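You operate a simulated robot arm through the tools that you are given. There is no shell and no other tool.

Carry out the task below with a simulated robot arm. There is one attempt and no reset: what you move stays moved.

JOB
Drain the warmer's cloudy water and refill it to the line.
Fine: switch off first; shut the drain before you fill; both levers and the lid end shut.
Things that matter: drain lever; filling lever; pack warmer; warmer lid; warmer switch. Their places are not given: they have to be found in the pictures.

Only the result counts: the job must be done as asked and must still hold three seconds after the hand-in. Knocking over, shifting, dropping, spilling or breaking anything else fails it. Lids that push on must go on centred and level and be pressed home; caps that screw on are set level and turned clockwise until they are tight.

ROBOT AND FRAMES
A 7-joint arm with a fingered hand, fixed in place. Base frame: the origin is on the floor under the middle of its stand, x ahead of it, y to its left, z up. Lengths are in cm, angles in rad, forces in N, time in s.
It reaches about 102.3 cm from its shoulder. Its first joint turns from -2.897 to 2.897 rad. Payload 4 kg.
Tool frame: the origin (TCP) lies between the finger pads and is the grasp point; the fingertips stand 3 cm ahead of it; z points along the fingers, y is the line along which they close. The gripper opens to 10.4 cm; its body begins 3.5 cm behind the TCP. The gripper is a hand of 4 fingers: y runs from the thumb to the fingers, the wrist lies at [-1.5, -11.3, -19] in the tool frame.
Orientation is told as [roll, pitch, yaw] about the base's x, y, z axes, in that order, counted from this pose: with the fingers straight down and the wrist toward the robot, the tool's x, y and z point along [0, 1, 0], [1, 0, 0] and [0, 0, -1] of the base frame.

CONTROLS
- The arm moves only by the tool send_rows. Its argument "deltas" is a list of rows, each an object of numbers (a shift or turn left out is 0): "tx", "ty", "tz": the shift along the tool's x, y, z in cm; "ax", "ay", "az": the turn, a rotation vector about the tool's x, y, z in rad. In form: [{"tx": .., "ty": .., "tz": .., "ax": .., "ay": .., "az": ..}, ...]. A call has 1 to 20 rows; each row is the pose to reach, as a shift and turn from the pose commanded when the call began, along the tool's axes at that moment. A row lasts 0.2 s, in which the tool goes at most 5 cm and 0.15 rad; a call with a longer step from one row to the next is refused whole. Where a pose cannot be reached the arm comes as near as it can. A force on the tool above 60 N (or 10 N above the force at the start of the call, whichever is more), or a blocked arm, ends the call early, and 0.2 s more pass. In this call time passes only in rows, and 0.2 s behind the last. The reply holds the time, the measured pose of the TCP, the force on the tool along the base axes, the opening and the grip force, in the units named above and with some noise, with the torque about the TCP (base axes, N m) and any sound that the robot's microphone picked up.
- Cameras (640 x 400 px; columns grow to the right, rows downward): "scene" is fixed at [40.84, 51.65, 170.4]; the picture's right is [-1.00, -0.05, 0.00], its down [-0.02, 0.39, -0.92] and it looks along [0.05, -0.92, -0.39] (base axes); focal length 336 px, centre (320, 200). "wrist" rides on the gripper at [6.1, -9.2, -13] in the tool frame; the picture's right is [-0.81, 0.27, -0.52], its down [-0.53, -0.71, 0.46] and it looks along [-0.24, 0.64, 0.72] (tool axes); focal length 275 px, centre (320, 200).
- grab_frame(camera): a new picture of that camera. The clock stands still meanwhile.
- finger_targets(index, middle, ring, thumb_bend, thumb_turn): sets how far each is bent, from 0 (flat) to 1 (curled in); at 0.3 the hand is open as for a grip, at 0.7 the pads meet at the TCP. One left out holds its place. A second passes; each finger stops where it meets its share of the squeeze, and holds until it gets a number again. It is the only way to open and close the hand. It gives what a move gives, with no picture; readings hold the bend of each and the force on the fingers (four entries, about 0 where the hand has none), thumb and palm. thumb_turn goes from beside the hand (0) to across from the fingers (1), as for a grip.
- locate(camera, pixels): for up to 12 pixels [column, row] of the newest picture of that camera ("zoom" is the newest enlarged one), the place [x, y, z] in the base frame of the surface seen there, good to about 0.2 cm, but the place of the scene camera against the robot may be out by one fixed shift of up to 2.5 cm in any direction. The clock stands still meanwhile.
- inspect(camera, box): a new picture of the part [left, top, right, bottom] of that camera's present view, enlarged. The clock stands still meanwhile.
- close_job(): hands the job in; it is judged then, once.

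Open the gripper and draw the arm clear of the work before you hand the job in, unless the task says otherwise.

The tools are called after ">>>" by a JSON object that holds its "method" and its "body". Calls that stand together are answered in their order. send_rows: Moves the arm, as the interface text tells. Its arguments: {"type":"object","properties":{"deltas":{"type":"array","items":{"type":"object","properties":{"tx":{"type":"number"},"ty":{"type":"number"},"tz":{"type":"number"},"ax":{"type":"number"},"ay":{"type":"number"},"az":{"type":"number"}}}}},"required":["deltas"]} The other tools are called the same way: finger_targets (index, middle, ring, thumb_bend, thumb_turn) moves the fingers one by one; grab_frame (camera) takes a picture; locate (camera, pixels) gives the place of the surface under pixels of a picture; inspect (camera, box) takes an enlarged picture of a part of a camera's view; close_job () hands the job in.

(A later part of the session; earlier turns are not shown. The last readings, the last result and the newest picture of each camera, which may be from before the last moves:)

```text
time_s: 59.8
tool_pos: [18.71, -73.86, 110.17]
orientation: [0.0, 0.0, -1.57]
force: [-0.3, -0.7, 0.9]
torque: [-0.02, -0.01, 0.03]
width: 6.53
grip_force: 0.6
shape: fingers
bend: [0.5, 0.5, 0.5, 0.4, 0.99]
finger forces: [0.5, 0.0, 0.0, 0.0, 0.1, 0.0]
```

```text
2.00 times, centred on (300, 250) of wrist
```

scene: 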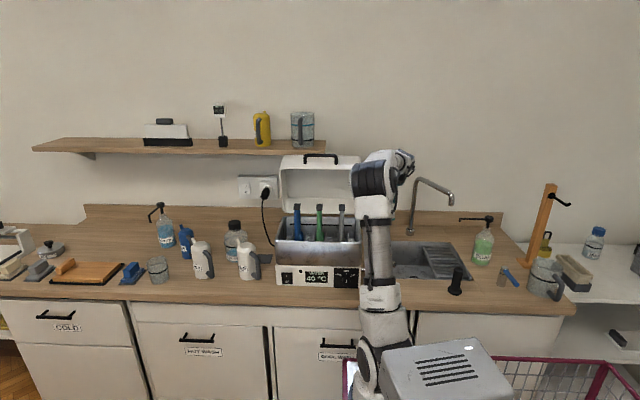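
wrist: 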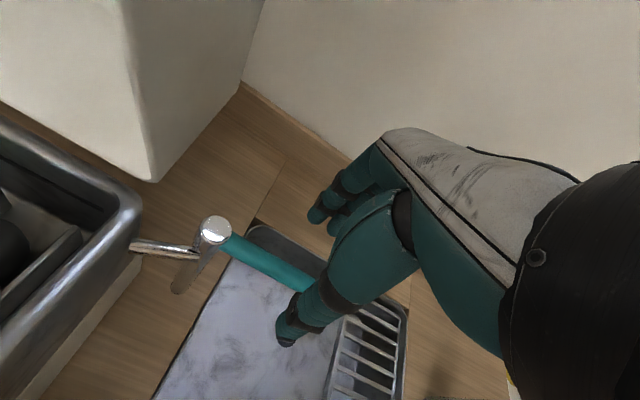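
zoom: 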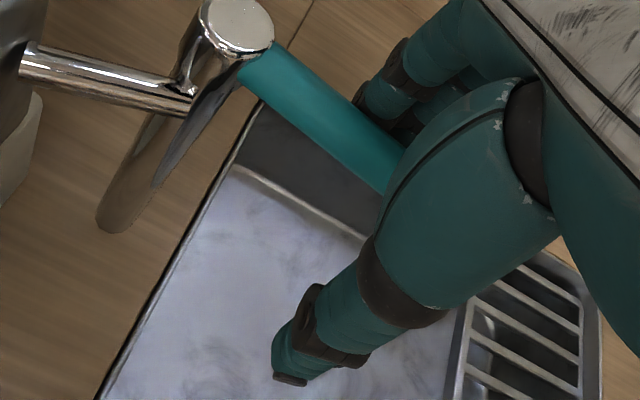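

The index touches with only 0.5 N. I push 1.2 cm further and compare.

>>> {"method": "send_rows", "body": {"deltas": [{"ty": -0.4}, {"ty": -0.8}, {"ty": -1.2}]}}

>>> {"method": "inspect", "body": {"camera": "wrist", "box": [180, 150, 420, 350]}}

>>> {"method": "inspect", "body": {"camera": "scene", "box": [265, 190, 425, 300]}}

```text
time_s: 60.6
tool_pos: [18.76, -72.82, 110.13]
orientation: [0.0, -0.001, -1.57]
force: [0.6, -1.3, -0.3]
torque: [0.0, -0.03, 0.01]
width: 6.52
grip_force: 0.2
shape: fingers
bend: [0.5, 0.5, 0.5, 0.4, 0.99]
finger forces: [0.6, 0.1, 0.0, 0.0, 0.0, 0.1]
```

```text
2.00 times, centred on (300, 250) of wrist
```

zoom: 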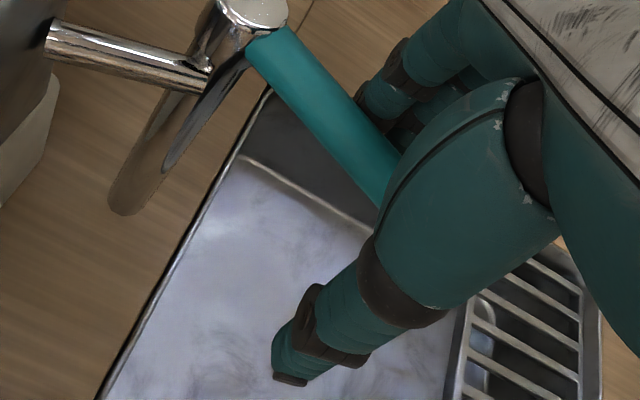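

```text
3.64 times, centred on (345, 245) of scene
```

zoom: 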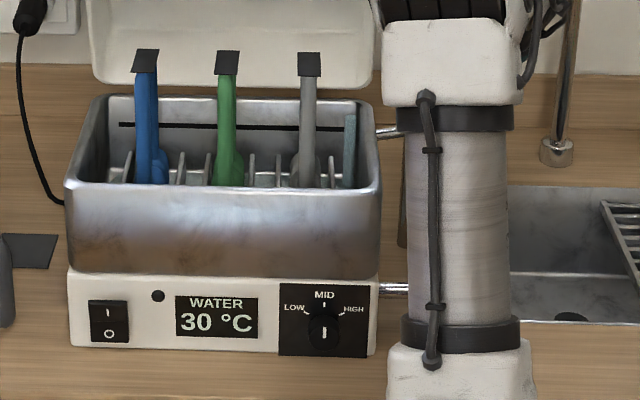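

Clear water now runs in (stream at zoom (350, 150)), so +y opens. I hold for 2 s to gauge the flow at this small opening.

>>> {"method": "send_rows", "body": {"deltas": [{"tx": 0}, {"tx": 0}, {"tx": 0}, {"tx": 0}, {"tx": 0}, {"tx": 0}, {"tx": 0}, {"tx": 0}, {"tx": 0}, {"tx": 0}]}}

>>> {"method": "inspect", "body": {"camera": "scene", "box": [280, 200, 370, 260]}}

>>> {"method": "grab_frame", "body": {"camera": "wrist"}}

```text
time_s: 62.8
tool_pos: [18.84, -72.6, 110.28]
orientation: [0.0, 0.002, -1.57]
force: [-0.1, 0.4, 0.8]
torque: [0.02, 0.01, -0.02]
width: 6.51
grip_force: 0.0
shape: fingers
bend: [0.5, 0.5, 0.5, 0.4, 0.99]
finger forces: [0.1, 0.1, 0.0, 0.0, 0.1, 0.1]
```

```text
6.67 times, centred on (325, 230) of scene
```

zoom: 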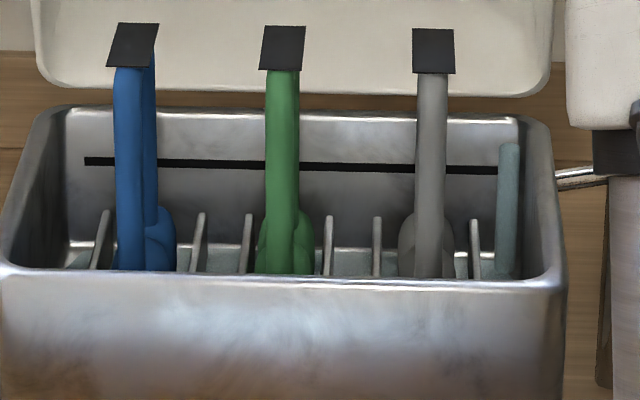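

```text
taken
```

wrist: 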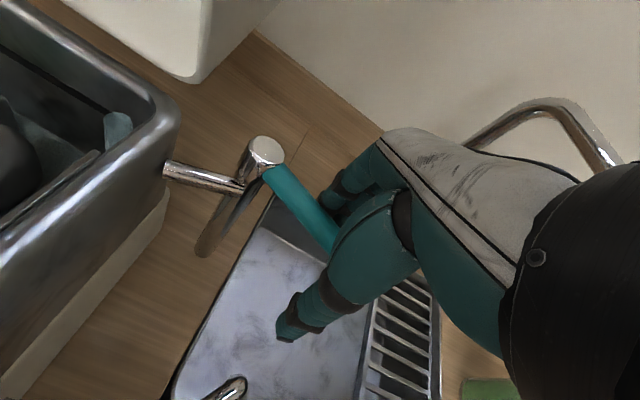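

Clear water now covers the bottom (zoom row ~262). I use locate to measure water height and line height.

>>> {"method": "locate", "body": {"camera": "zoom", "pixels": [[220, 262], [350, 265], [300, 262], [460, 270], [80, 258], [350, 168], [220, 163], [480, 170], [350, 190], [350, 230], [350, 250], [508, 200]]}}

```text
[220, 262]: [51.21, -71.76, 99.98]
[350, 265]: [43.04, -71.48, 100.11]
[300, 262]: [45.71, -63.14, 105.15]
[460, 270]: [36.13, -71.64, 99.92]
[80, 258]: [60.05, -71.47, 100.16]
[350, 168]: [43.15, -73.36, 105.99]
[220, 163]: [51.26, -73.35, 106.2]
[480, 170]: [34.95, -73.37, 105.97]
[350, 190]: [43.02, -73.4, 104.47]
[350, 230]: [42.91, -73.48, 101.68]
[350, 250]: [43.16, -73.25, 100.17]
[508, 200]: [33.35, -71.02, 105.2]
```

Water surface is at z≈100.0 and the line at z≈106.05. I hold for 4 s and measure the rate.

>>> {"method": "send_rows", "body": {"deltas": [{"tx": 0}, {"tx": 0}, {"tx": 0}, {"tx": 0}, {"tx": 0}, {"tx": 0}, {"tx": 0}, {"tx": 0}, {"tx": 0}, {"tx": 0}, {"tx": 0}, {"tx": 0}, {"tx": 0}, {"tx": 0}, {"tx": 0}, {"tx": 0}, {"tx": 0}, {"tx": 0}, {"tx": 0}, {"tx": 0}]}}

>>> {"method": "inspect", "body": {"camera": "scene", "box": [280, 200, 370, 260]}}

>>> {"method": "locate", "body": {"camera": "zoom", "pixels": [[220, 262], [350, 265], [460, 270], [80, 258], [350, 168], [350, 240], [350, 250], [220, 250]]}}

```text
time_s: 67.0
tool_pos: [18.72, -72.67, 110.2]
orientation: [-0.001, 0.0, -1.571]
force: [-0.5, -0.3, 0.3]
torque: [0.02, -0.01, -0.02]
width: 6.49
grip_force: 0.1
shape: fingers
bend: [0.5, 0.5, 0.5, 0.4, 0.99]
finger forces: [0.0, 0.0, 0.0, 0.1, 0.0, 0.0]
```

```text
6.67 times, centred on (325, 230) of scene
```

zoom: 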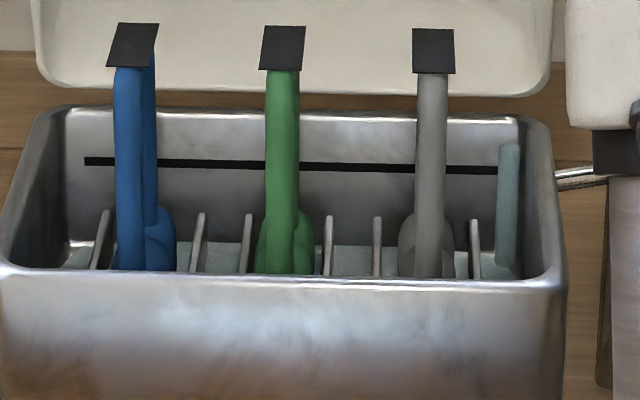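

```text
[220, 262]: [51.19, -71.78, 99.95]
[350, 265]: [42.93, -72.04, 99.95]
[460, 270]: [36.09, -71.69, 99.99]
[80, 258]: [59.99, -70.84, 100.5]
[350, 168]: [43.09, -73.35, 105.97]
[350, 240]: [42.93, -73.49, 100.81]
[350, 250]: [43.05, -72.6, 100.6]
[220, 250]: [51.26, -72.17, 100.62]
```

The level rises slowly, about 0.13 cm/s. I open the lever a bit more (1.6 cm further to +y) and wait.

>>> {"method": "send_rows", "body": {"deltas": [{"ty": -0.4}, {"ty": -0.8}, {"ty": -1.2}, {"ty": -1.6}, {"ty": -1.6}, {"ty": -1.6}, {"ty": -1.6}, {"ty": -1.6}, {"ty": -1.6}, {"ty": -1.6}, {"ty": -1.6}, {"ty": -1.6}, {"ty": -1.6}, {"ty": -1.6}]}}

>>> {"method": "inspect", "body": {"camera": "scene", "box": [280, 200, 370, 260]}}

>>> {"method": "inspect", "body": {"camera": "wrist", "box": [180, 100, 420, 300]}}

```text
time_s: 70.0
tool_pos: [18.72, -71.09, 110.27]
orientation: [0.0, 0.0, -1.571]
force: [0.0, -0.5, 0.1]
torque: [-0.01, 0.01, 0.0]
width: 6.51
grip_force: 0.0
shape: fingers
bend: [0.5, 0.5, 0.5, 0.4, 0.99]
finger forces: [0.0, 0.0, 0.0, 0.0, 0.1, 0.1]
```

```text
6.67 times, centred on (325, 230) of scene
```

zoom: 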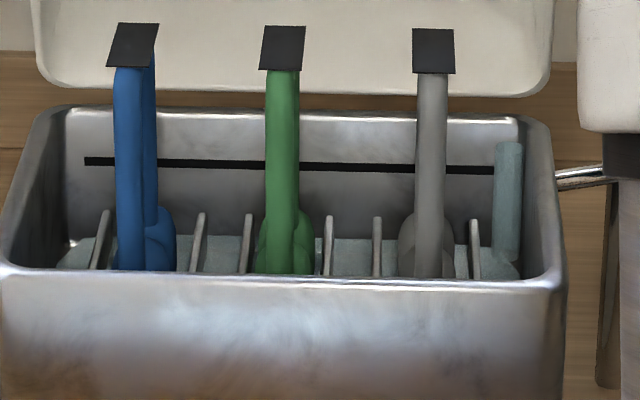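

```text
2.00 times, centred on (300, 200) of wrist
```

zoom: 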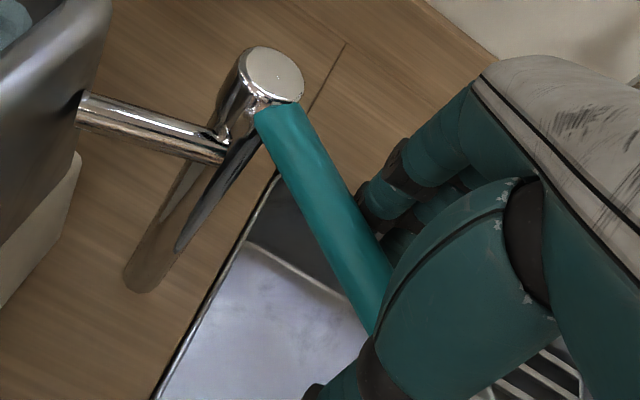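

The stream is thicker now and the level is at about zoom row 238. I hold for 4 s.

>>> {"method": "send_rows", "body": {"deltas": [{"tx": 0}, {"tx": 0}, {"tx": 0}, {"tx": 0}, {"tx": 0}, {"tx": 0}, {"tx": 0}, {"tx": 0}, {"tx": 0}, {"tx": 0}, {"tx": 0}, {"tx": 0}, {"tx": 0}, {"tx": 0}, {"tx": 0}, {"tx": 0}, {"tx": 0}, {"tx": 0}, {"tx": 0}, {"tx": 0}]}}

>>> {"method": "inspect", "body": {"camera": "scene", "box": [280, 200, 370, 260]}}

>>> {"method": "locate", "body": {"camera": "zoom", "pixels": [[220, 262], [350, 265], [350, 240], [350, 250], [220, 250], [220, 240], [350, 230], [350, 220]]}}

```text
time_s: 74.2
tool_pos: [18.75, -71.16, 110.23]
orientation: [0.0, 0.0, -1.572]
force: [-0.7, 0.2, -0.6]
torque: [-0.01, 0.02, 0.03]
width: 6.48
grip_force: 0.0
shape: fingers
bend: [0.5, 0.5, 0.5, 0.4, 0.99]
finger forces: [0.0, 0.1, 0.0, 0.0, 0.0, 0.1]
```

```text
6.67 times, centred on (325, 230) of scene
```

zoom: 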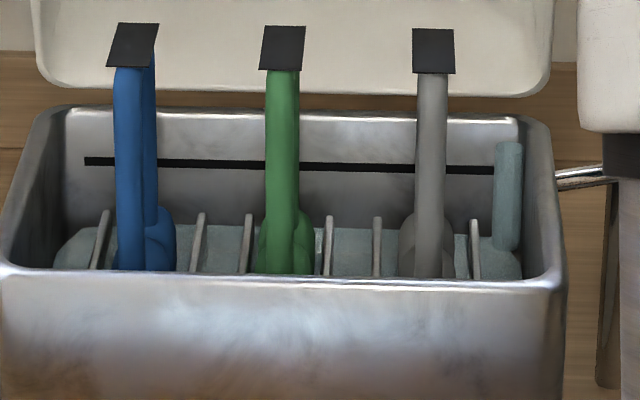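

```text
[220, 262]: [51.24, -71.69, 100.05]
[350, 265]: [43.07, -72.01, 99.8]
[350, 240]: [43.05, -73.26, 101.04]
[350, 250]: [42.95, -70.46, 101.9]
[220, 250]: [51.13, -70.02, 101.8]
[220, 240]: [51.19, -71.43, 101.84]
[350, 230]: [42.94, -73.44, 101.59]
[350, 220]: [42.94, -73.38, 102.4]
```

The level is at about z=101.8 and rising about 0.19 cm/s; about 4.2 cm remain. I wait in steps.

>>> {"method": "send_rows", "body": {"deltas": [{"tx": 0}, {"tx": 0}, {"tx": 0}, {"tx": 0}, {"tx": 0}, {"tx": 0}, {"tx": 0}, {"tx": 0}, {"tx": 0}, {"tx": 0}, {"tx": 0}, {"tx": 0}, {"tx": 0}, {"tx": 0}, {"tx": 0}, {"tx": 0}, {"tx": 0}, {"tx": 0}, {"tx": 0}, {"tx": 0}]}}

>>> {"method": "send_rows", "body": {"deltas": [{"tx": 0}, {"tx": 0}, {"tx": 0}, {"tx": 0}, {"tx": 0}, {"tx": 0}, {"tx": 0}, {"tx": 0}, {"tx": 0}, {"tx": 0}, {"tx": 0}, {"tx": 0}, {"tx": 0}, {"tx": 0}, {"tx": 0}, {"tx": 0}, {"tx": 0}, {"tx": 0}, {"tx": 0}, {"tx": 0}]}}

>>> {"method": "inspect", "body": {"camera": "scene", "box": [280, 200, 370, 260]}}

>>> {"method": "locate", "body": {"camera": "zoom", "pixels": [[220, 240], [350, 240], [220, 220], [350, 220], [220, 210], [350, 210], [350, 200], [350, 168]]}}

```text
time_s: 78.4
tool_pos: [18.76, -71.06, 110.34]
orientation: [0.0, 0.001, -1.571]
force: [0.2, 0.9, -0.1]
torque: [0.04, -0.02, -0.01]
width: 6.49
grip_force: 0.0
shape: fingers
bend: [0.5, 0.5, 0.5, 0.4, 0.99]
finger forces: [0.0, 0.0, 0.0, 0.0, 0.1, 0.0]
```

```text
time_s: 82.6
tool_pos: [18.76, -71.03, 110.3]
orientation: [0.0, 0.0, -1.571]
force: [0.2, -0.5, 0.0]
torque: [-0.05, 0.0, 0.01]
width: 6.5
grip_force: 0.0
shape: fingers
bend: [0.5, 0.5, 0.5, 0.4, 0.99]
finger forces: [0.1, 0.0, 0.0, 0.1, 0.0, 0.0]
```

```text
6.67 times, centred on (325, 230) of scene
```

zoom: 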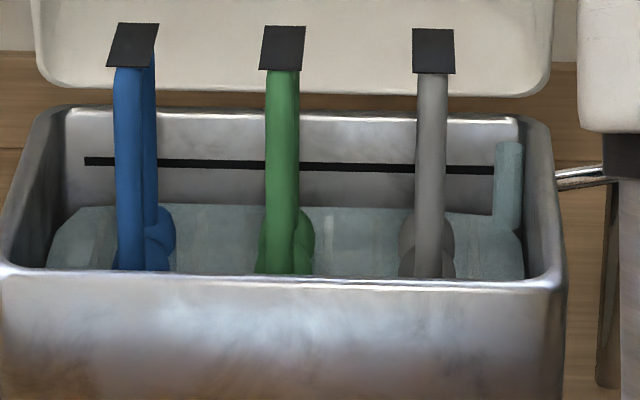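

```text
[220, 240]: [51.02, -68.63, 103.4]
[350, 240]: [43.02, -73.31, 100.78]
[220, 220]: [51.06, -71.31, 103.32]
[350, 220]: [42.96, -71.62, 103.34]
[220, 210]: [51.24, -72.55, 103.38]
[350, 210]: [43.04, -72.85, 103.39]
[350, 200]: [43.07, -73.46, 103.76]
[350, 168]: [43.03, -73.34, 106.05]
```

The level is at z≈103.4, rising about 0.18 cm/s; 2.7 cm remain (~15 s). Meanwhile I bring the thumb closer to the lever's +y side for closing.

>>> {"method": "send_rows", "body": {"deltas": [{"ty": 0.5}, {"ty": 1.0}, {"ty": 1.5}, {"ty": 2.0}, {"ty": 2.4}]}}

>>> {"method": "inspect", "body": {"camera": "wrist", "box": [180, 100, 420, 350]}}

>>> {"method": "inspect", "body": {"camera": "scene", "box": [280, 200, 370, 260]}}

>>> {"method": "locate", "body": {"camera": "zoom", "pixels": [[220, 240], [220, 220], [350, 220], [220, 210], [350, 210]]}}

```text
time_s: 83.8
tool_pos: [18.61, -73.54, 110.27]
orientation: [0.0, 0.0, -1.571]
force: [0.1, 0.1, -0.8]
torque: [-0.01, -0.01, 0.01]
width: 6.47
grip_force: 0.1
shape: fingers
bend: [0.5, 0.5, 0.5, 0.4, 0.99]
finger forces: [0.1, 0.0, 0.0, 0.0, 0.1, 0.0]
```

```text
1.60 times, centred on (300, 225) of wrist
```

zoom: 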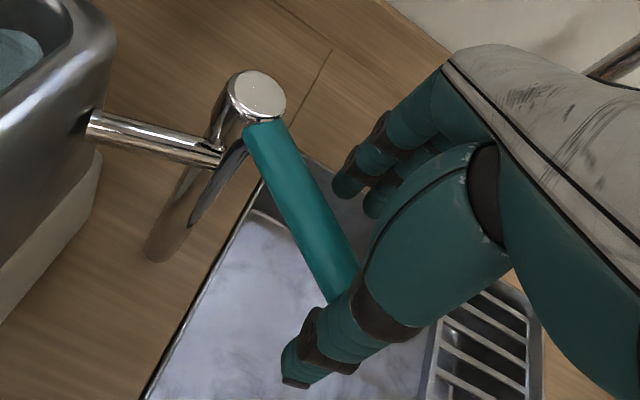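

```text
6.67 times, centred on (325, 230) of scene
```

zoom: 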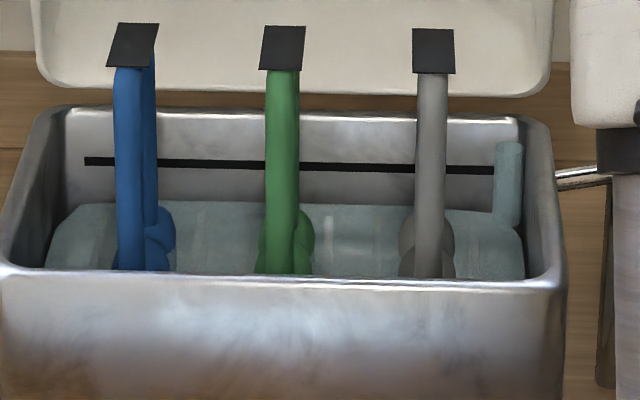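

```text
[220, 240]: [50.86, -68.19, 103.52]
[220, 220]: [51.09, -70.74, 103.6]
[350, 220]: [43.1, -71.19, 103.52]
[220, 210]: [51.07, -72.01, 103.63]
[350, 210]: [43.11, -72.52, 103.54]
```

The level is at z≈103.56. I locate the lever and thumb in the wrist view to plan the closing push.

>>> {"method": "inspect", "body": {"camera": "wrist", "box": [180, 100, 420, 350]}}

>>> {"method": "locate", "body": {"camera": "zoom", "pixels": [[260, 92], [265, 135], [295, 195], [335, 265], [345, 292], [290, 378], [310, 345], [350, 310], [345, 190], [375, 205]]}}

```text
1.60 times, centred on (300, 225) of wrist
```

zoom: 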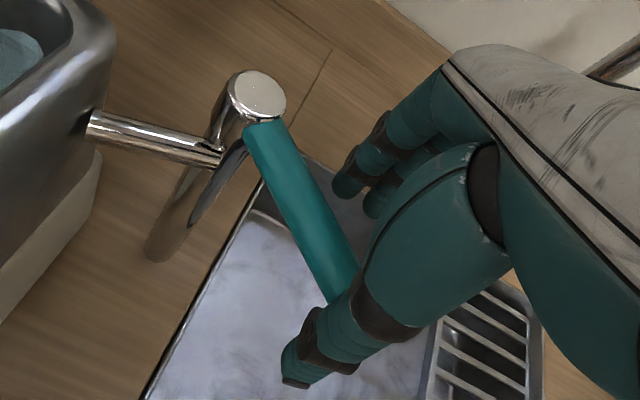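

```text
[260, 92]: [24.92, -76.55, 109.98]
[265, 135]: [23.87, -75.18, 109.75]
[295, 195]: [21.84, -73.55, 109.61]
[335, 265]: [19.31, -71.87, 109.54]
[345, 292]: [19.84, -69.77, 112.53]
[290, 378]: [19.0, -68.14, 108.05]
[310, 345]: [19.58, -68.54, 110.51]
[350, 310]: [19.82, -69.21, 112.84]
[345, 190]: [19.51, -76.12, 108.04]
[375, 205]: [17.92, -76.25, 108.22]
```

The lever is open about 38°, and the thumb is about 1.3 cm from it. I wait about 8 s more.

>>> {"method": "send_rows", "body": {"deltas": [{"tx": 0}, {"tx": 0}, {"tx": 0}, {"tx": 0}, {"tx": 0}, {"tx": 0}, {"tx": 0}, {"tx": 0}, {"tx": 0}, {"tx": 0}, {"tx": 0}, {"tx": 0}, {"tx": 0}, {"tx": 0}, {"tx": 0}, {"tx": 0}, {"tx": 0}, {"tx": 0}, {"tx": 0}, {"tx": 0}]}}

>>> {"method": "send_rows", "body": {"deltas": [{"tx": 0}, {"tx": 0}, {"tx": 0}, {"tx": 0}, {"tx": 0}, {"tx": 0}, {"tx": 0}, {"tx": 0}, {"tx": 0}, {"tx": 0}, {"tx": 0}, {"tx": 0}, {"tx": 0}, {"tx": 0}, {"tx": 0}]}}

>>> {"method": "inspect", "body": {"camera": "scene", "box": [280, 200, 370, 260]}}

>>> {"method": "locate", "body": {"camera": "zoom", "pixels": [[220, 240], [220, 220], [350, 220], [220, 200], [350, 200], [220, 190], [350, 190], [480, 210]]}}

```text
time_s: 88.0
tool_pos: [18.75, -73.4, 110.38]
orientation: [-0.001, 0.0, -1.572]
force: [-0.1, 0.4, 0.3]
torque: [-0.04, -0.02, 0.0]
width: 6.5
grip_force: 0.2
shape: fingers
bend: [0.5, 0.5, 0.5, 0.4, 0.99]
finger forces: [0.1, 0.0, 0.1, 0.1, 0.0, 0.0]
```

```text
time_s: 91.2
tool_pos: [18.75, -73.45, 110.31]
orientation: [-0.002, 0.0, -1.57]
force: [0.2, 0.0, 0.0]
torque: [0.02, -0.01, 0.04]
width: 6.47
grip_force: 0.0
shape: fingers
bend: [0.5, 0.5, 0.5, 0.4, 0.99]
finger forces: [0.0, 0.0, 0.0, 0.1, 0.0, 0.0]
```

```text
6.67 times, centred on (325, 230) of scene
```

zoom: 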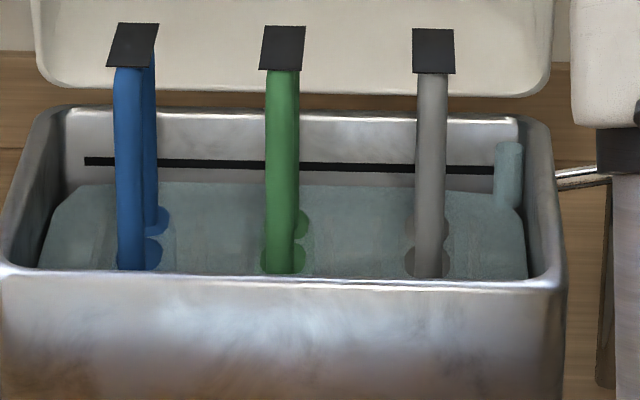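

```text
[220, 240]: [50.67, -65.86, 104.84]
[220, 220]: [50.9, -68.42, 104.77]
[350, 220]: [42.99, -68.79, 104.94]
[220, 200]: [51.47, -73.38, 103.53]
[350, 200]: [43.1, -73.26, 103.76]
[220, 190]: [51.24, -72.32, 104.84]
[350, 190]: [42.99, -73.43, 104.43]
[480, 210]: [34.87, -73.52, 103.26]
```

The level is at z≈104.84. I hold 2.4 s more and then throttle the lever to about 15° open with the thumb.

>>> {"method": "send_rows", "body": {"deltas": [{"tx": 0}, {"tx": 0}, {"tx": 0}, {"tx": 0}, {"tx": 0}, {"tx": 0}, {"tx": 0}, {"tx": 0}, {"tx": 0}, {"tx": 0}, {"tx": 0}, {"tx": 0}, {"ty": 1.0}, {"ty": 2.0}, {"ty": 3.0}, {"ty": 3.8}, {"ty": 4.4}]}}

>>> {"method": "inspect", "body": {"camera": "wrist", "box": [180, 100, 420, 350]}}

>>> {"method": "inspect", "body": {"camera": "scene", "box": [280, 200, 370, 260]}}

>>> {"method": "locate", "body": {"camera": "zoom", "pixels": [[220, 240], [220, 220], [350, 220], [90, 220], [350, 230], [220, 190], [350, 190], [480, 210]]}}

```text
time_s: 94.8
tool_pos: [18.82, -77.89, 110.37]
orientation: [-0.001, -0.001, -1.571]
force: [-0.8, -0.7, -0.3]
torque: [-0.03, 0.01, 0.03]
width: 6.58
grip_force: 0.2
shape: fingers
bend: [0.5, 0.5, 0.5, 0.4, 0.99]
finger forces: [0.0, 0.1, 0.1, 0.0, 0.5, 0.0]
```

```text
1.60 times, centred on (300, 225) of wrist
```

zoom: 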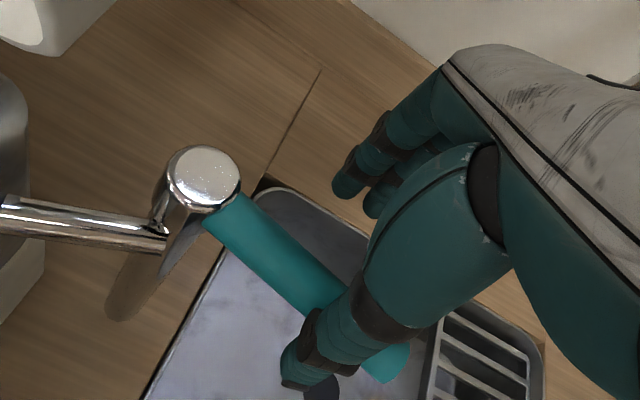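

```text
6.67 times, centred on (325, 230) of scene
```

zoom: 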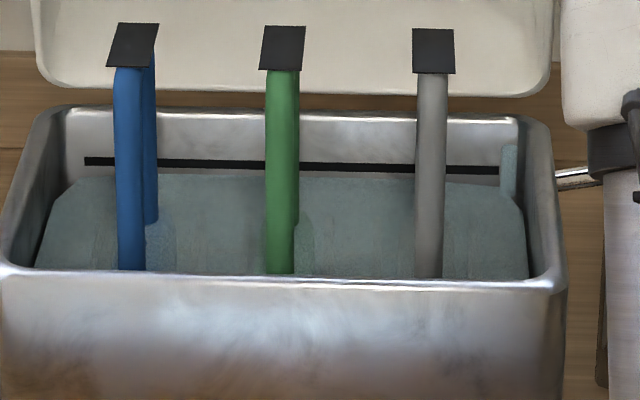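

```text
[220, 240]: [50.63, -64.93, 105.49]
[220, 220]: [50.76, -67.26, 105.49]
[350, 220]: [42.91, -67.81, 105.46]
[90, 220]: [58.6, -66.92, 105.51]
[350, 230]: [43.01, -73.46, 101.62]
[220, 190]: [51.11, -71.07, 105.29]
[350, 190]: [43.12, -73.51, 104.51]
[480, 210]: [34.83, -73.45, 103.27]
```

The level is at z≈105.47 with a thin stream now. I hold for 2 s and re-measure.

>>> {"method": "send_rows", "body": {"deltas": [{"tx": 0}, {"tx": 0}, {"tx": 0}, {"tx": 0}, {"tx": 0}, {"tx": 0}, {"tx": 0}, {"tx": 0}, {"tx": 0}, {"tx": 0}]}}

>>> {"method": "inspect", "body": {"camera": "scene", "box": [280, 200, 370, 260]}}

>>> {"method": "locate", "body": {"camera": "zoom", "pixels": [[220, 240], [220, 220], [350, 220], [90, 220], [220, 200], [90, 200], [340, 210], [200, 230]]}}

```text
time_s: 97.0
tool_pos: [18.8, -77.91, 110.31]
orientation: [-0.002, 0.001, -1.57]
force: [-0.4, 0.7, 0.4]
torque: [-0.04, -0.03, -0.03]
width: 6.56
grip_force: 0.1
shape: fingers
bend: [0.5, 0.5, 0.5, 0.4, 0.99]
finger forces: [0.1, 0.0, 0.0, 0.0, 0.2, 0.0]
```

```text
6.67 times, centred on (325, 230) of scene
```

zoom: 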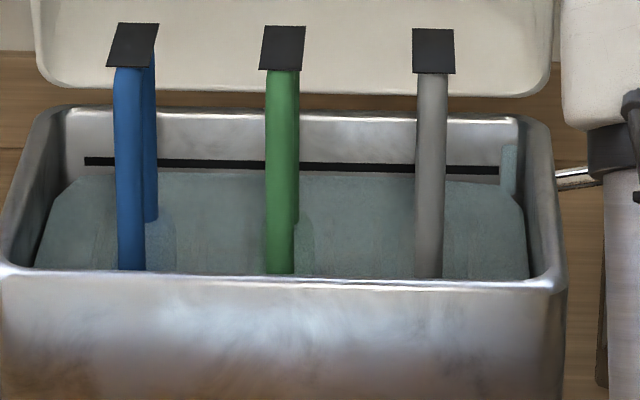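

```text
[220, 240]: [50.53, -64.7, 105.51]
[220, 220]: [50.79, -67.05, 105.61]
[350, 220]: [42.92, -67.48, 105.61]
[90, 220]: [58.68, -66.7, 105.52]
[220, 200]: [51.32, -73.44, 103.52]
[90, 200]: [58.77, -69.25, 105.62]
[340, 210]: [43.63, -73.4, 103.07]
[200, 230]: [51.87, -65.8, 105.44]
```

The level is at z≈105.57, rising about 0.05 cm/s. I hold another 4 s.

>>> {"method": "send_rows", "body": {"deltas": [{"tx": 0}, {"tx": 0}, {"tx": 0}, {"tx": 0}, {"tx": 0}, {"tx": 0}, {"tx": 0}, {"tx": 0}, {"tx": 0}, {"tx": 0}, {"tx": 0}, {"tx": 0}, {"tx": 0}, {"tx": 0}, {"tx": 0}, {"tx": 0}, {"tx": 0}, {"tx": 0}, {"tx": 0}, {"tx": 0}]}}

>>> {"method": "inspect", "body": {"camera": "scene", "box": [285, 210, 365, 245]}}

>>> {"method": "locate", "body": {"camera": "zoom", "pixels": [[200, 200], [250, 200], [350, 200], [80, 200], [200, 160], [80, 160], [350, 160], [450, 160], [400, 110], [200, 108]]}}

```text
time_s: 101.2
tool_pos: [18.83, -77.89, 110.34]
orientation: [0.0, 0.0, -1.57]
force: [0.3, 0.8, -0.3]
torque: [0.0, -0.02, -0.03]
width: 6.53
grip_force: 0.1
shape: fingers
bend: [0.5, 0.5, 0.5, 0.4, 0.99]
finger forces: [0.0, 0.1, 0.0, 0.0, 0.0, 0.0]
```

```text
8.00 times, centred on (325, 228) of scene
```

zoom: 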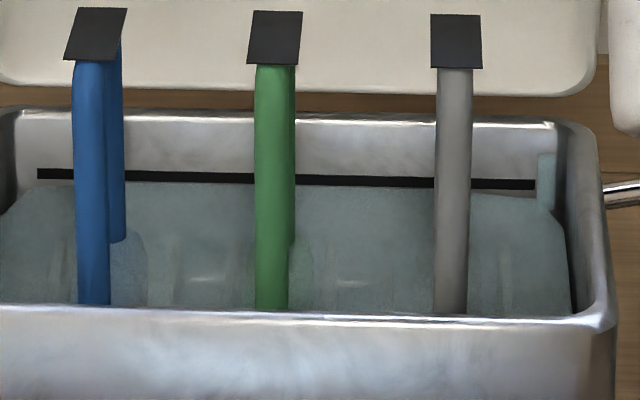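

```text
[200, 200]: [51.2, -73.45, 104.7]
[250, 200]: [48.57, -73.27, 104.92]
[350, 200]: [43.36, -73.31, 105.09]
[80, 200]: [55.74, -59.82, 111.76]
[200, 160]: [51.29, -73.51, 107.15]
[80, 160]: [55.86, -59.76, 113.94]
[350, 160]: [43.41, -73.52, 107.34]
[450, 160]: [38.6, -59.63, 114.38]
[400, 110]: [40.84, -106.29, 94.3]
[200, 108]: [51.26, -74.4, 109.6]
```

The water edge now lies just under the dark line (row 183 vs line 171–180 at column 200). I hold 4 s more.

>>> {"method": "send_rows", "body": {"deltas": [{"tx": 0}, {"tx": 0}, {"tx": 0}, {"tx": 0}, {"tx": 0}, {"tx": 0}, {"tx": 0}, {"tx": 0}, {"tx": 0}, {"tx": 0}, {"tx": 0}, {"tx": 0}, {"tx": 0}, {"tx": 0}, {"tx": 0}, {"tx": 0}, {"tx": 0}, {"tx": 0}, {"tx": 0}, {"tx": 0}]}}

>>> {"method": "inspect", "body": {"camera": "scene", "box": [285, 210, 365, 245]}}

>>> {"method": "locate", "body": {"camera": "zoom", "pixels": [[40, 240], [200, 240], [350, 240], [530, 250], [220, 280], [350, 290], [350, 178], [200, 175], [500, 183]]}}

```text
time_s: 105.4
tool_pos: [18.73, -78.02, 110.27]
orientation: [0.001, -0.001, -1.57]
force: [0.0, 0.1, 0.3]
torque: [0.03, -0.03, 0.01]
width: 6.55
grip_force: 0.0
shape: fingers
bend: [0.5, 0.5, 0.5, 0.4, 0.99]
finger forces: [0.1, 0.0, 0.0, 0.1, 0.0, 0.0]
```

```text
8.00 times, centred on (325, 228) of scene
```

zoom: 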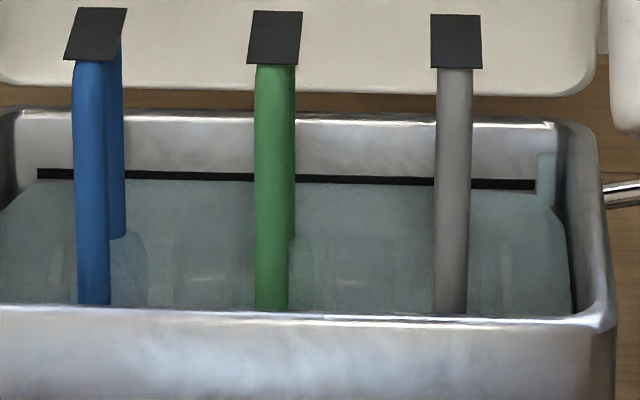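

```text
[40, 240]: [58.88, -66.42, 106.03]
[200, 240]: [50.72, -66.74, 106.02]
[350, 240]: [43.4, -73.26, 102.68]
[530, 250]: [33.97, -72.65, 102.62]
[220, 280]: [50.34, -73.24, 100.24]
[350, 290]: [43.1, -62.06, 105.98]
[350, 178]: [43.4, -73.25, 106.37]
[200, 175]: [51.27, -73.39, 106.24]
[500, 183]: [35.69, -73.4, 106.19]
```

The level is at z≈106.0, just covering the lower part of the line (centre ≈106.05). I hold 0.8 s more and then close the lever fully with the thumb.

>>> {"method": "send_rows", "body": {"deltas": [{"tx": 0}, {"tx": 0}, {"tx": 0}, {"tx": 0}, {"ty": 0.7}, {"ty": 1.3}, {"ty": 1.8}, {"ty": 2.1}]}}

>>> {"method": "inspect", "body": {"camera": "wrist", "box": [180, 100, 420, 350]}}

>>> {"method": "locate", "body": {"camera": "zoom", "pixels": [[175, 195], [200, 220], [240, 255], [280, 300], [300, 320], [330, 340], [380, 380]]}}

>>> {"method": "inspect", "body": {"camera": "scene", "box": [285, 210, 365, 245]}}

>>> {"method": "locate", "body": {"camera": "zoom", "pixels": [[40, 240], [200, 240], [350, 290], [30, 260], [180, 250], [210, 250], [350, 178], [200, 175], [150, 200]]}}

```text
time_s: 107.2
tool_pos: [18.7, -80.05, 110.22]
orientation: [-0.001, -0.001, -1.571]
force: [0.4, 4.0, -1.0]
torque: [0.03, 0.0, 0.01]
width: 7.0
grip_force: 2.1
shape: fingers
bend: [0.5, 0.5, 0.5, 0.37, 0.99]
finger forces: [0.0, 0.1, 0.0, 0.0, 4.2, 0.0]
```

```text
1.60 times, centred on (300, 225) of wrist
```

zoom: 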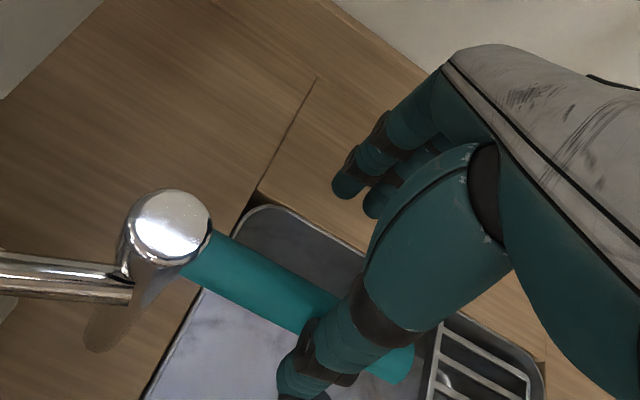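

```text
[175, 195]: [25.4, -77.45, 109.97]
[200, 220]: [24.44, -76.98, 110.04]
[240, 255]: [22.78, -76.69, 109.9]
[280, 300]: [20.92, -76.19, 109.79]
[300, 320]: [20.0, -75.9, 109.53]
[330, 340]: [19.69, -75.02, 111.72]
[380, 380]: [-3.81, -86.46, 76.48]
```

```text
8.00 times, centred on (325, 228) of scene
```

zoom: 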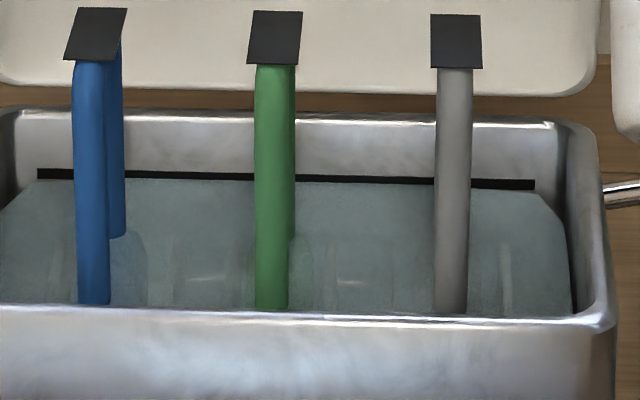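

```text
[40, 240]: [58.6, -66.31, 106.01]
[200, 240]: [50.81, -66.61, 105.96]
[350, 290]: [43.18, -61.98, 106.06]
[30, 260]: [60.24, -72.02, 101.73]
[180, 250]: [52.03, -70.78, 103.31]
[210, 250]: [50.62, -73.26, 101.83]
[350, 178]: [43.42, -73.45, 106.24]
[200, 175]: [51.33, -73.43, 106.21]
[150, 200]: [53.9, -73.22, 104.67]
```

The stream has stopped and the level reads z≈106.0. I enlarge the line to compare with the water edge, and check the fill lever's seat.

>>> {"method": "inspect", "body": {"camera": "scene", "box": [300, 216, 332, 236]}}

>>> {"method": "locate", "body": {"camera": "zoom", "pixels": [[150, 160], [150, 170], [150, 180], [150, 190], [150, 200], [150, 215], [150, 240], [420, 170], [420, 180], [420, 190], [420, 200], [420, 220]]}}

```text
16.00 times, centred on (316, 226) of scene
```

zoom: 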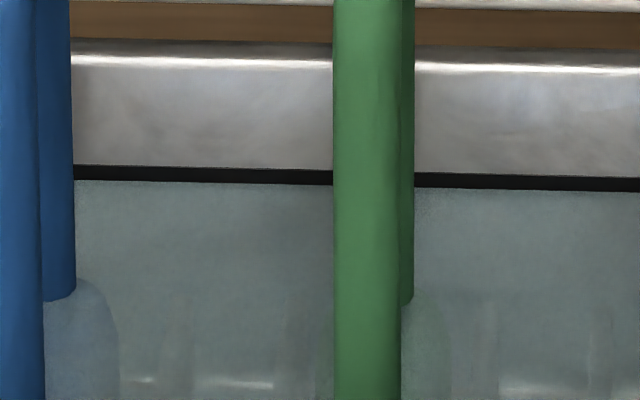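

```text
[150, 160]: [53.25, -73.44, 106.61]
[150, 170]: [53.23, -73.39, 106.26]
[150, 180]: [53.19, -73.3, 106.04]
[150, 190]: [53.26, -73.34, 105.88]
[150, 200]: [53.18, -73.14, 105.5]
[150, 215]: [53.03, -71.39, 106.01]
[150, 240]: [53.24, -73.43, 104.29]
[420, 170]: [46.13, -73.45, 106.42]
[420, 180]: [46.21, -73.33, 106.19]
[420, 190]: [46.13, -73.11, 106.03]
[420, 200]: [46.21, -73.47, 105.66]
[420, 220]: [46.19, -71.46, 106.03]
```

The water surface (z≈106.02) now lies within the line band (≈105.9–106.4). I press the filling lever a little more to make sure it is on its shut stop.

>>> {"method": "send_rows", "body": {"deltas": [{"ty": 0.3}, {"ty": 0.6}, {"ty": 0.8}, {"ty": 0.8}]}}

>>> {"method": "inspect", "body": {"camera": "wrist", "box": [180, 150, 340, 370]}}

```text
time_s: 108.2
tool_pos: [18.67, -80.7, 110.12]
orientation: [-0.001, 0.001, -1.57]
force: [0.4, 11.3, -1.9]
torque: [0.01, 0.0, 0.01]
width: 7.78
grip_force: 5.4
shape: fingers
bend: [0.5, 0.5, 0.5, 0.32, 0.98]
finger forces: [0.0, 0.0, 0.0, 0.1, 10.0, 0.0]
```

```text
1.82 times, centred on (260, 260) of wrist
```

zoom: 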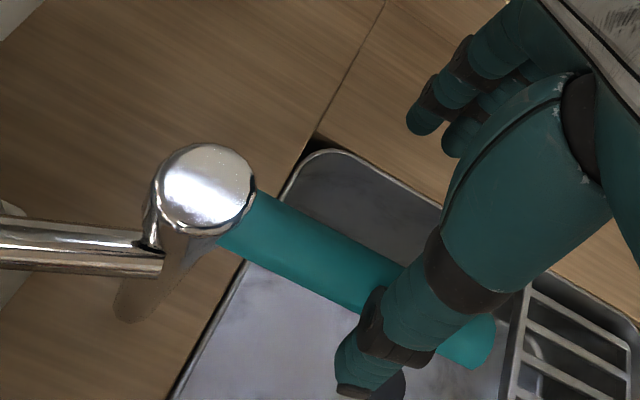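

The force rose to 11 N with the thumb yielding, so the lever is on its stop. I verify its direction.

>>> {"method": "locate", "body": {"camera": "zoom", "pixels": [[203, 188], [260, 225], [310, 255], [360, 280], [395, 265], [250, 200], [470, 340], [485, 325]]}}

```text
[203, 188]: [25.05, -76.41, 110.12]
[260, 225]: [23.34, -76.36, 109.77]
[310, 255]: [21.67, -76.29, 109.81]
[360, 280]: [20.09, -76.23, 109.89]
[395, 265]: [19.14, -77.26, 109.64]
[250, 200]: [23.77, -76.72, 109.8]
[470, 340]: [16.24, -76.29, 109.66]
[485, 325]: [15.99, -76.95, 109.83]
```

Both levers are shut. I raise the hand off the lever and travel high above the open lid's handle.

>>> {"method": "send_rows", "body": {"deltas": [{"ty": -0.9}, {"ty": -1.0, "tz": -3}, {"ty": -1.5, "tz": -7.5}, {"ty": -2.5, "tz": -12}, {"ty": -4, "tz": -16.5}, {"ty": -6, "tz": -21}, {"ty": -8.5, "tz": -25.2}, {"ty": -11, "tz": -29.4}, {"ty": -13, "tz": -33.5}, {"ty": -14, "tz": -36}, {"tx": 4.5, "ty": -14, "tz": -36, "ax": -0.07}, {"tx": 9, "ty": -14, "tz": -36, "ax": -0.14}, {"tx": 13.5, "ty": -14, "tz": -36, "ax": -0.21}, {"tx": 18, "ty": -14, "tz": -36, "ax": -0.28}, {"tx": 22.5, "ty": -14, "tz": -36, "ax": -0.35}, {"tx": 26, "ty": -14, "tz": -36, "ax": -0.42}, {"tx": 28.2, "ty": -14, "tz": -36, "ax": -0.45}]}}

>>> {"method": "finger_targets", "body": {"index": 0.55, "middle": 0.55, "ring": 0.55, "thumb_bend": 0.35}}

>>> {"method": "grab_frame", "body": {"camera": "wrist"}}

>>> {"method": "grab_frame", "body": {"camera": "scene"}}

```text
time_s: 111.8
tool_pos: [46.97, -66.61, 146.23]
orientation: [0.001, -0.449, -1.571]
force: [0.3, 0.4, -0.2]
torque: [0.01, -0.05, 0.0]
width: 6.53
grip_force: 0.0
shape: fingers
bend: [0.5, 0.5, 0.5, 0.4, 0.99]
finger forces: [0.0, 0.0, 0.1, 0.1, 0.0, 0.0]
```

```text
time_s: 112.8
tool_pos: [46.93, -66.52, 146.23]
orientation: [0.0, -0.451, -1.571]
force: [0.3, 0.5, -0.2]
torque: [-0.02, -0.01, 0.02]
width: 6.46
grip_force: 0.0
shape: fingers
bend: [0.55, 0.55, 0.55, 0.35, 0.98]
finger forces: [0.0, 0.1, 0.0, 0.0, 0.0, 0.0]
```

```text
taken
```

wrist: 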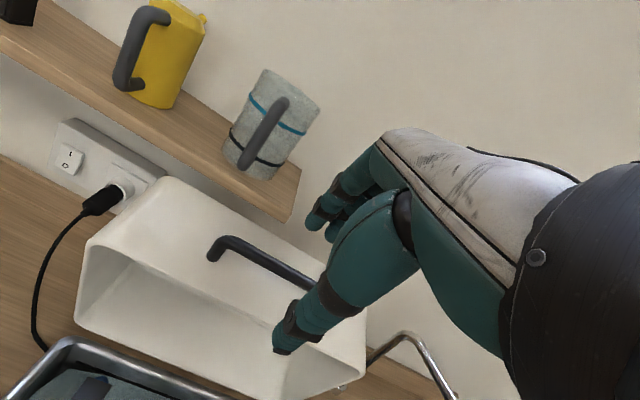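

```text
taken
```

scene: 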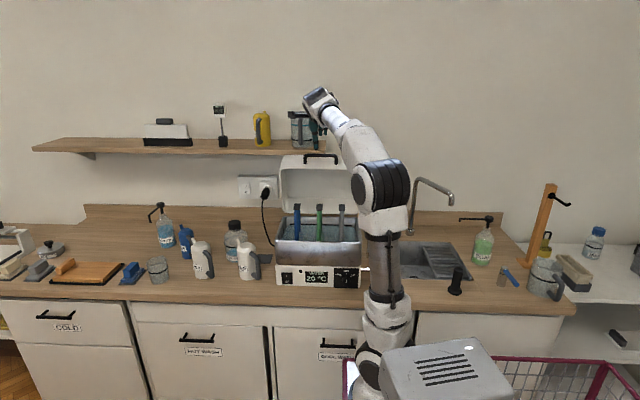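

The arm is above the lid. I check levels and levers once more in the scene view and locate the handle bar in the wrist view.

>>> {"method": "locate", "body": {"camera": "wrist", "pixels": [[218, 248], [240, 246], [265, 260], [300, 278], [290, 240], [310, 205], [285, 345], [300, 330], [332, 235], [345, 370], [320, 205]]}}

>>> {"method": "inspect", "body": {"camera": "scene", "box": [280, 195, 440, 295]}}

>>> {"method": "locate", "body": {"camera": "zoom", "pixels": [[120, 155], [40, 150], [200, 160], [60, 150]]}}

```text
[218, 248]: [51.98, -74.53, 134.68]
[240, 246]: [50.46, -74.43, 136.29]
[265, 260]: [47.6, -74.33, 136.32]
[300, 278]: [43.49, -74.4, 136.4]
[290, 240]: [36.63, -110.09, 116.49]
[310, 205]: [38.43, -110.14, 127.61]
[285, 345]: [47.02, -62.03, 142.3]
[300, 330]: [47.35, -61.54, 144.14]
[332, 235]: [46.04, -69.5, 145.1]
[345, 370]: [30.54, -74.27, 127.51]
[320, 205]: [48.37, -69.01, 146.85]
```

```text
4.00 times, centred on (360, 245) of scene
```

zoom: 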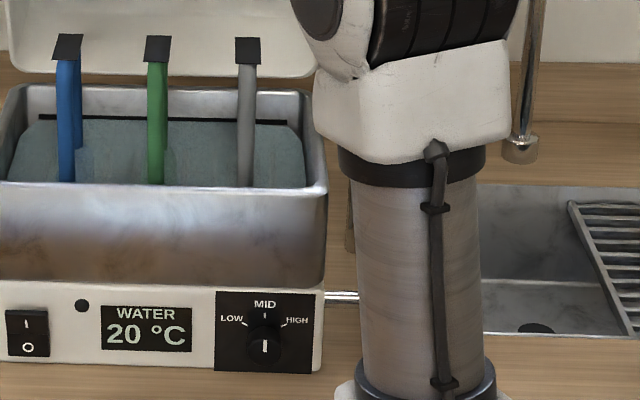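

```text
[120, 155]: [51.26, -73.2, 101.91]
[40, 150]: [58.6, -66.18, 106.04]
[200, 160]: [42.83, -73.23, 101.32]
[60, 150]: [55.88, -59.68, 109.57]
```

The bar centre is at about (−74.6, 135.8) in y, z. I align the hand above it along the approach axis.

>>> {"method": "send_rows", "body": {"deltas": [{"ty": 1.2, "tz": 2}, {"ty": 2.31, "tz": 5}, {"ty": 2.31, "tz": 7.0}]}}

>>> {"method": "inspect", "body": {"camera": "wrist", "box": [180, 150, 420, 350]}}

>>> {"method": "locate", "body": {"camera": "zoom", "pixels": [[150, 180], [200, 205], [270, 130], [300, 100], [310, 160], [220, 370], [250, 340]]}}

```text
time_s: 113.6
tool_pos: [46.87, -71.85, 141.15]
orientation: [0.001, -0.45, -1.572]
force: [0.0, 0.2, 0.0]
torque: [-0.01, 0.02, -0.01]
width: 6.46
grip_force: 0.0
shape: fingers
bend: [0.55, 0.55, 0.55, 0.35, 0.98]
finger forces: [0.0, 0.0, 0.1, 0.0, 0.0, 0.0]
```

```text
2.00 times, centred on (300, 250) of wrist
```

zoom: 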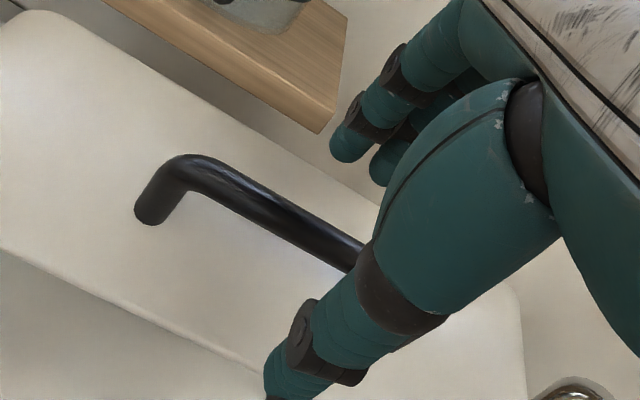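

```text
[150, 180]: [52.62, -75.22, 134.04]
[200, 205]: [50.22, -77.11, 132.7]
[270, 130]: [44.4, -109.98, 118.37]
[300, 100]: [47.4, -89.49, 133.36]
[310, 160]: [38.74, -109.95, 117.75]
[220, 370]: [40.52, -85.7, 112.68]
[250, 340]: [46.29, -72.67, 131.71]
```

The fingers are above and behind the bar. I insert along the axis by 4.7 cm.

>>> {"method": "send_rows", "body": {"deltas": [{"tz": 1.3}, {"tz": 2.6}, {"tz": 3.7}, {"tz": 4.7}]}}

>>> {"method": "inspect", "body": {"camera": "wrist", "box": [180, 150, 420, 350]}}

```text
time_s: 114.6
tool_pos: [46.94, -73.89, 136.81]
orientation: [0.0, -0.45, -1.571]
force: [-0.4, 0.3, 0.4]
torque: [-0.05, -0.02, 0.0]
width: 6.48
grip_force: 0.1
shape: fingers
bend: [0.55, 0.55, 0.55, 0.35, 0.98]
finger forces: [0.1, 0.1, 0.0, 0.1, 0.1, 0.0]
```

```text
2.00 times, centred on (300, 250) of wrist
```

zoom: 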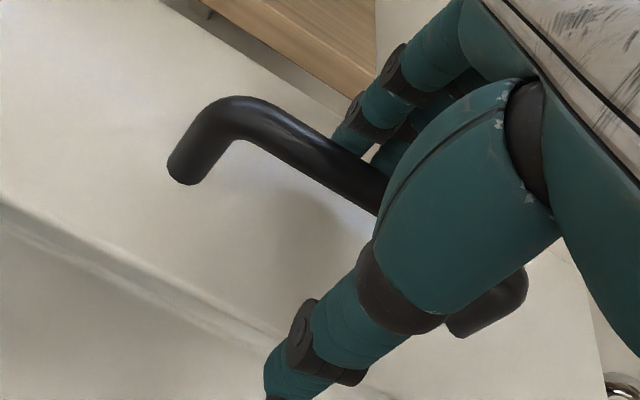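

No contact forces; the bar lies between fingers and thumb. I close the grip on it.

>>> {"method": "finger_targets", "body": {"index": 0.75, "middle": 0.75, "ring": 0.75, "thumb_bend": 0.7}}

>>> {"method": "inspect", "body": {"camera": "wrist", "box": [180, 150, 420, 350]}}

```text
time_s: 115.6
tool_pos: [46.88, -74.02, 136.77]
orientation: [0.0, -0.449, -1.57]
force: [-2.0, -1.2, -10.0]
torque: [-0.09, -0.06, 0.1]
width: 0.34
grip_force: 7.0
shape: fingers
bend: [0.75, 0.75, 0.74, 0.64, 1.0]
finger forces: [1.2, 1.5, 3.2, 0.0, 7.5, 0.0]
```

```text
2.00 times, centred on (300, 250) of wrist
```

zoom: 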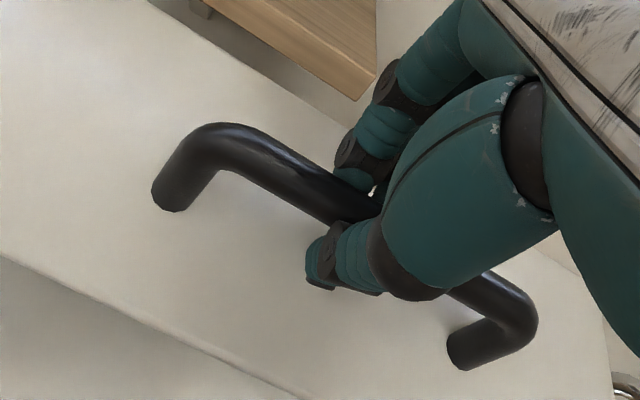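

The bar is enclosed by fingers and thumb. I pull the lid forward along its arc (hinge ≈(−78.3, 108.1), radius ≈27.9), first about 20°.

>>> {"method": "send_rows", "body": {"deltas": [{"ty": -0.6, "tz": -0.18}, {"ty": -1.2, "tz": -0.37}, {"ty": -1.9, "tz": -0.55}, {"ty": -2.63, "tz": -0.72}, {"ty": -3.34, "tz": -0.87}, {"ty": -4.05, "tz": -1.01}, {"ty": -4.78, "tz": -1.12}, {"ty": -5.5, "tz": -1.22}, {"ty": -6.22, "tz": -1.3}, {"ty": -6.95, "tz": -1.36}, {"ty": -7.68, "tz": -1.4}, {"ty": -8.41, "tz": -1.42}, {"ty": -9.14, "tz": -1.42}, {"ty": -9.88, "tz": -1.4}]}}

>>> {"method": "inspect", "body": {"camera": "wrist", "box": [120, 100, 440, 350]}}

>>> {"method": "inspect", "body": {"camera": "scene", "box": [240, 120, 440, 300]}}

```text
time_s: 118.6
tool_pos: [47.03, -64.41, 133.72]
orientation: [-0.001, -0.45, -1.572]
force: [-0.9, -5.5, -8.8]
torque: [-0.19, 0.02, 0.16]
width: 0.42
grip_force: 8.6
shape: fingers
bend: [0.75, 0.74, 0.74, 0.64, 1.0]
finger forces: [2.2, 2.5, 4.0, 0.1, 8.5, 0.1]
```

```text
1.60 times, centred on (280, 225) of wrist
```

zoom: 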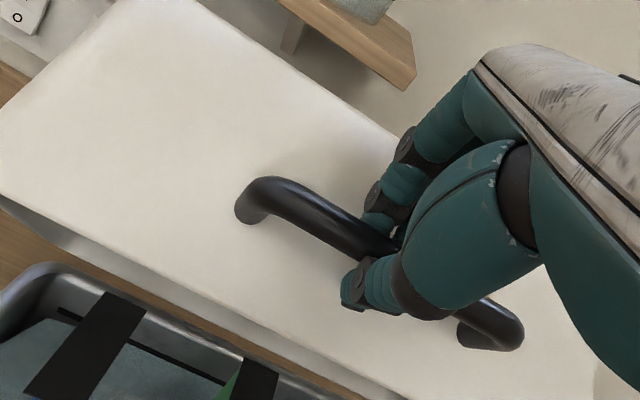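

```text
2.22 times, centred on (340, 210) of scene
```

zoom: 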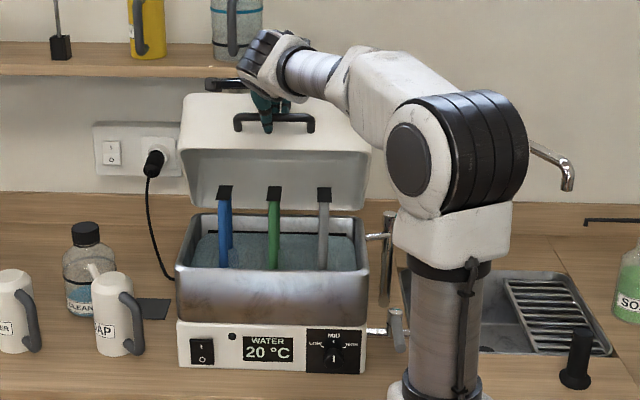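

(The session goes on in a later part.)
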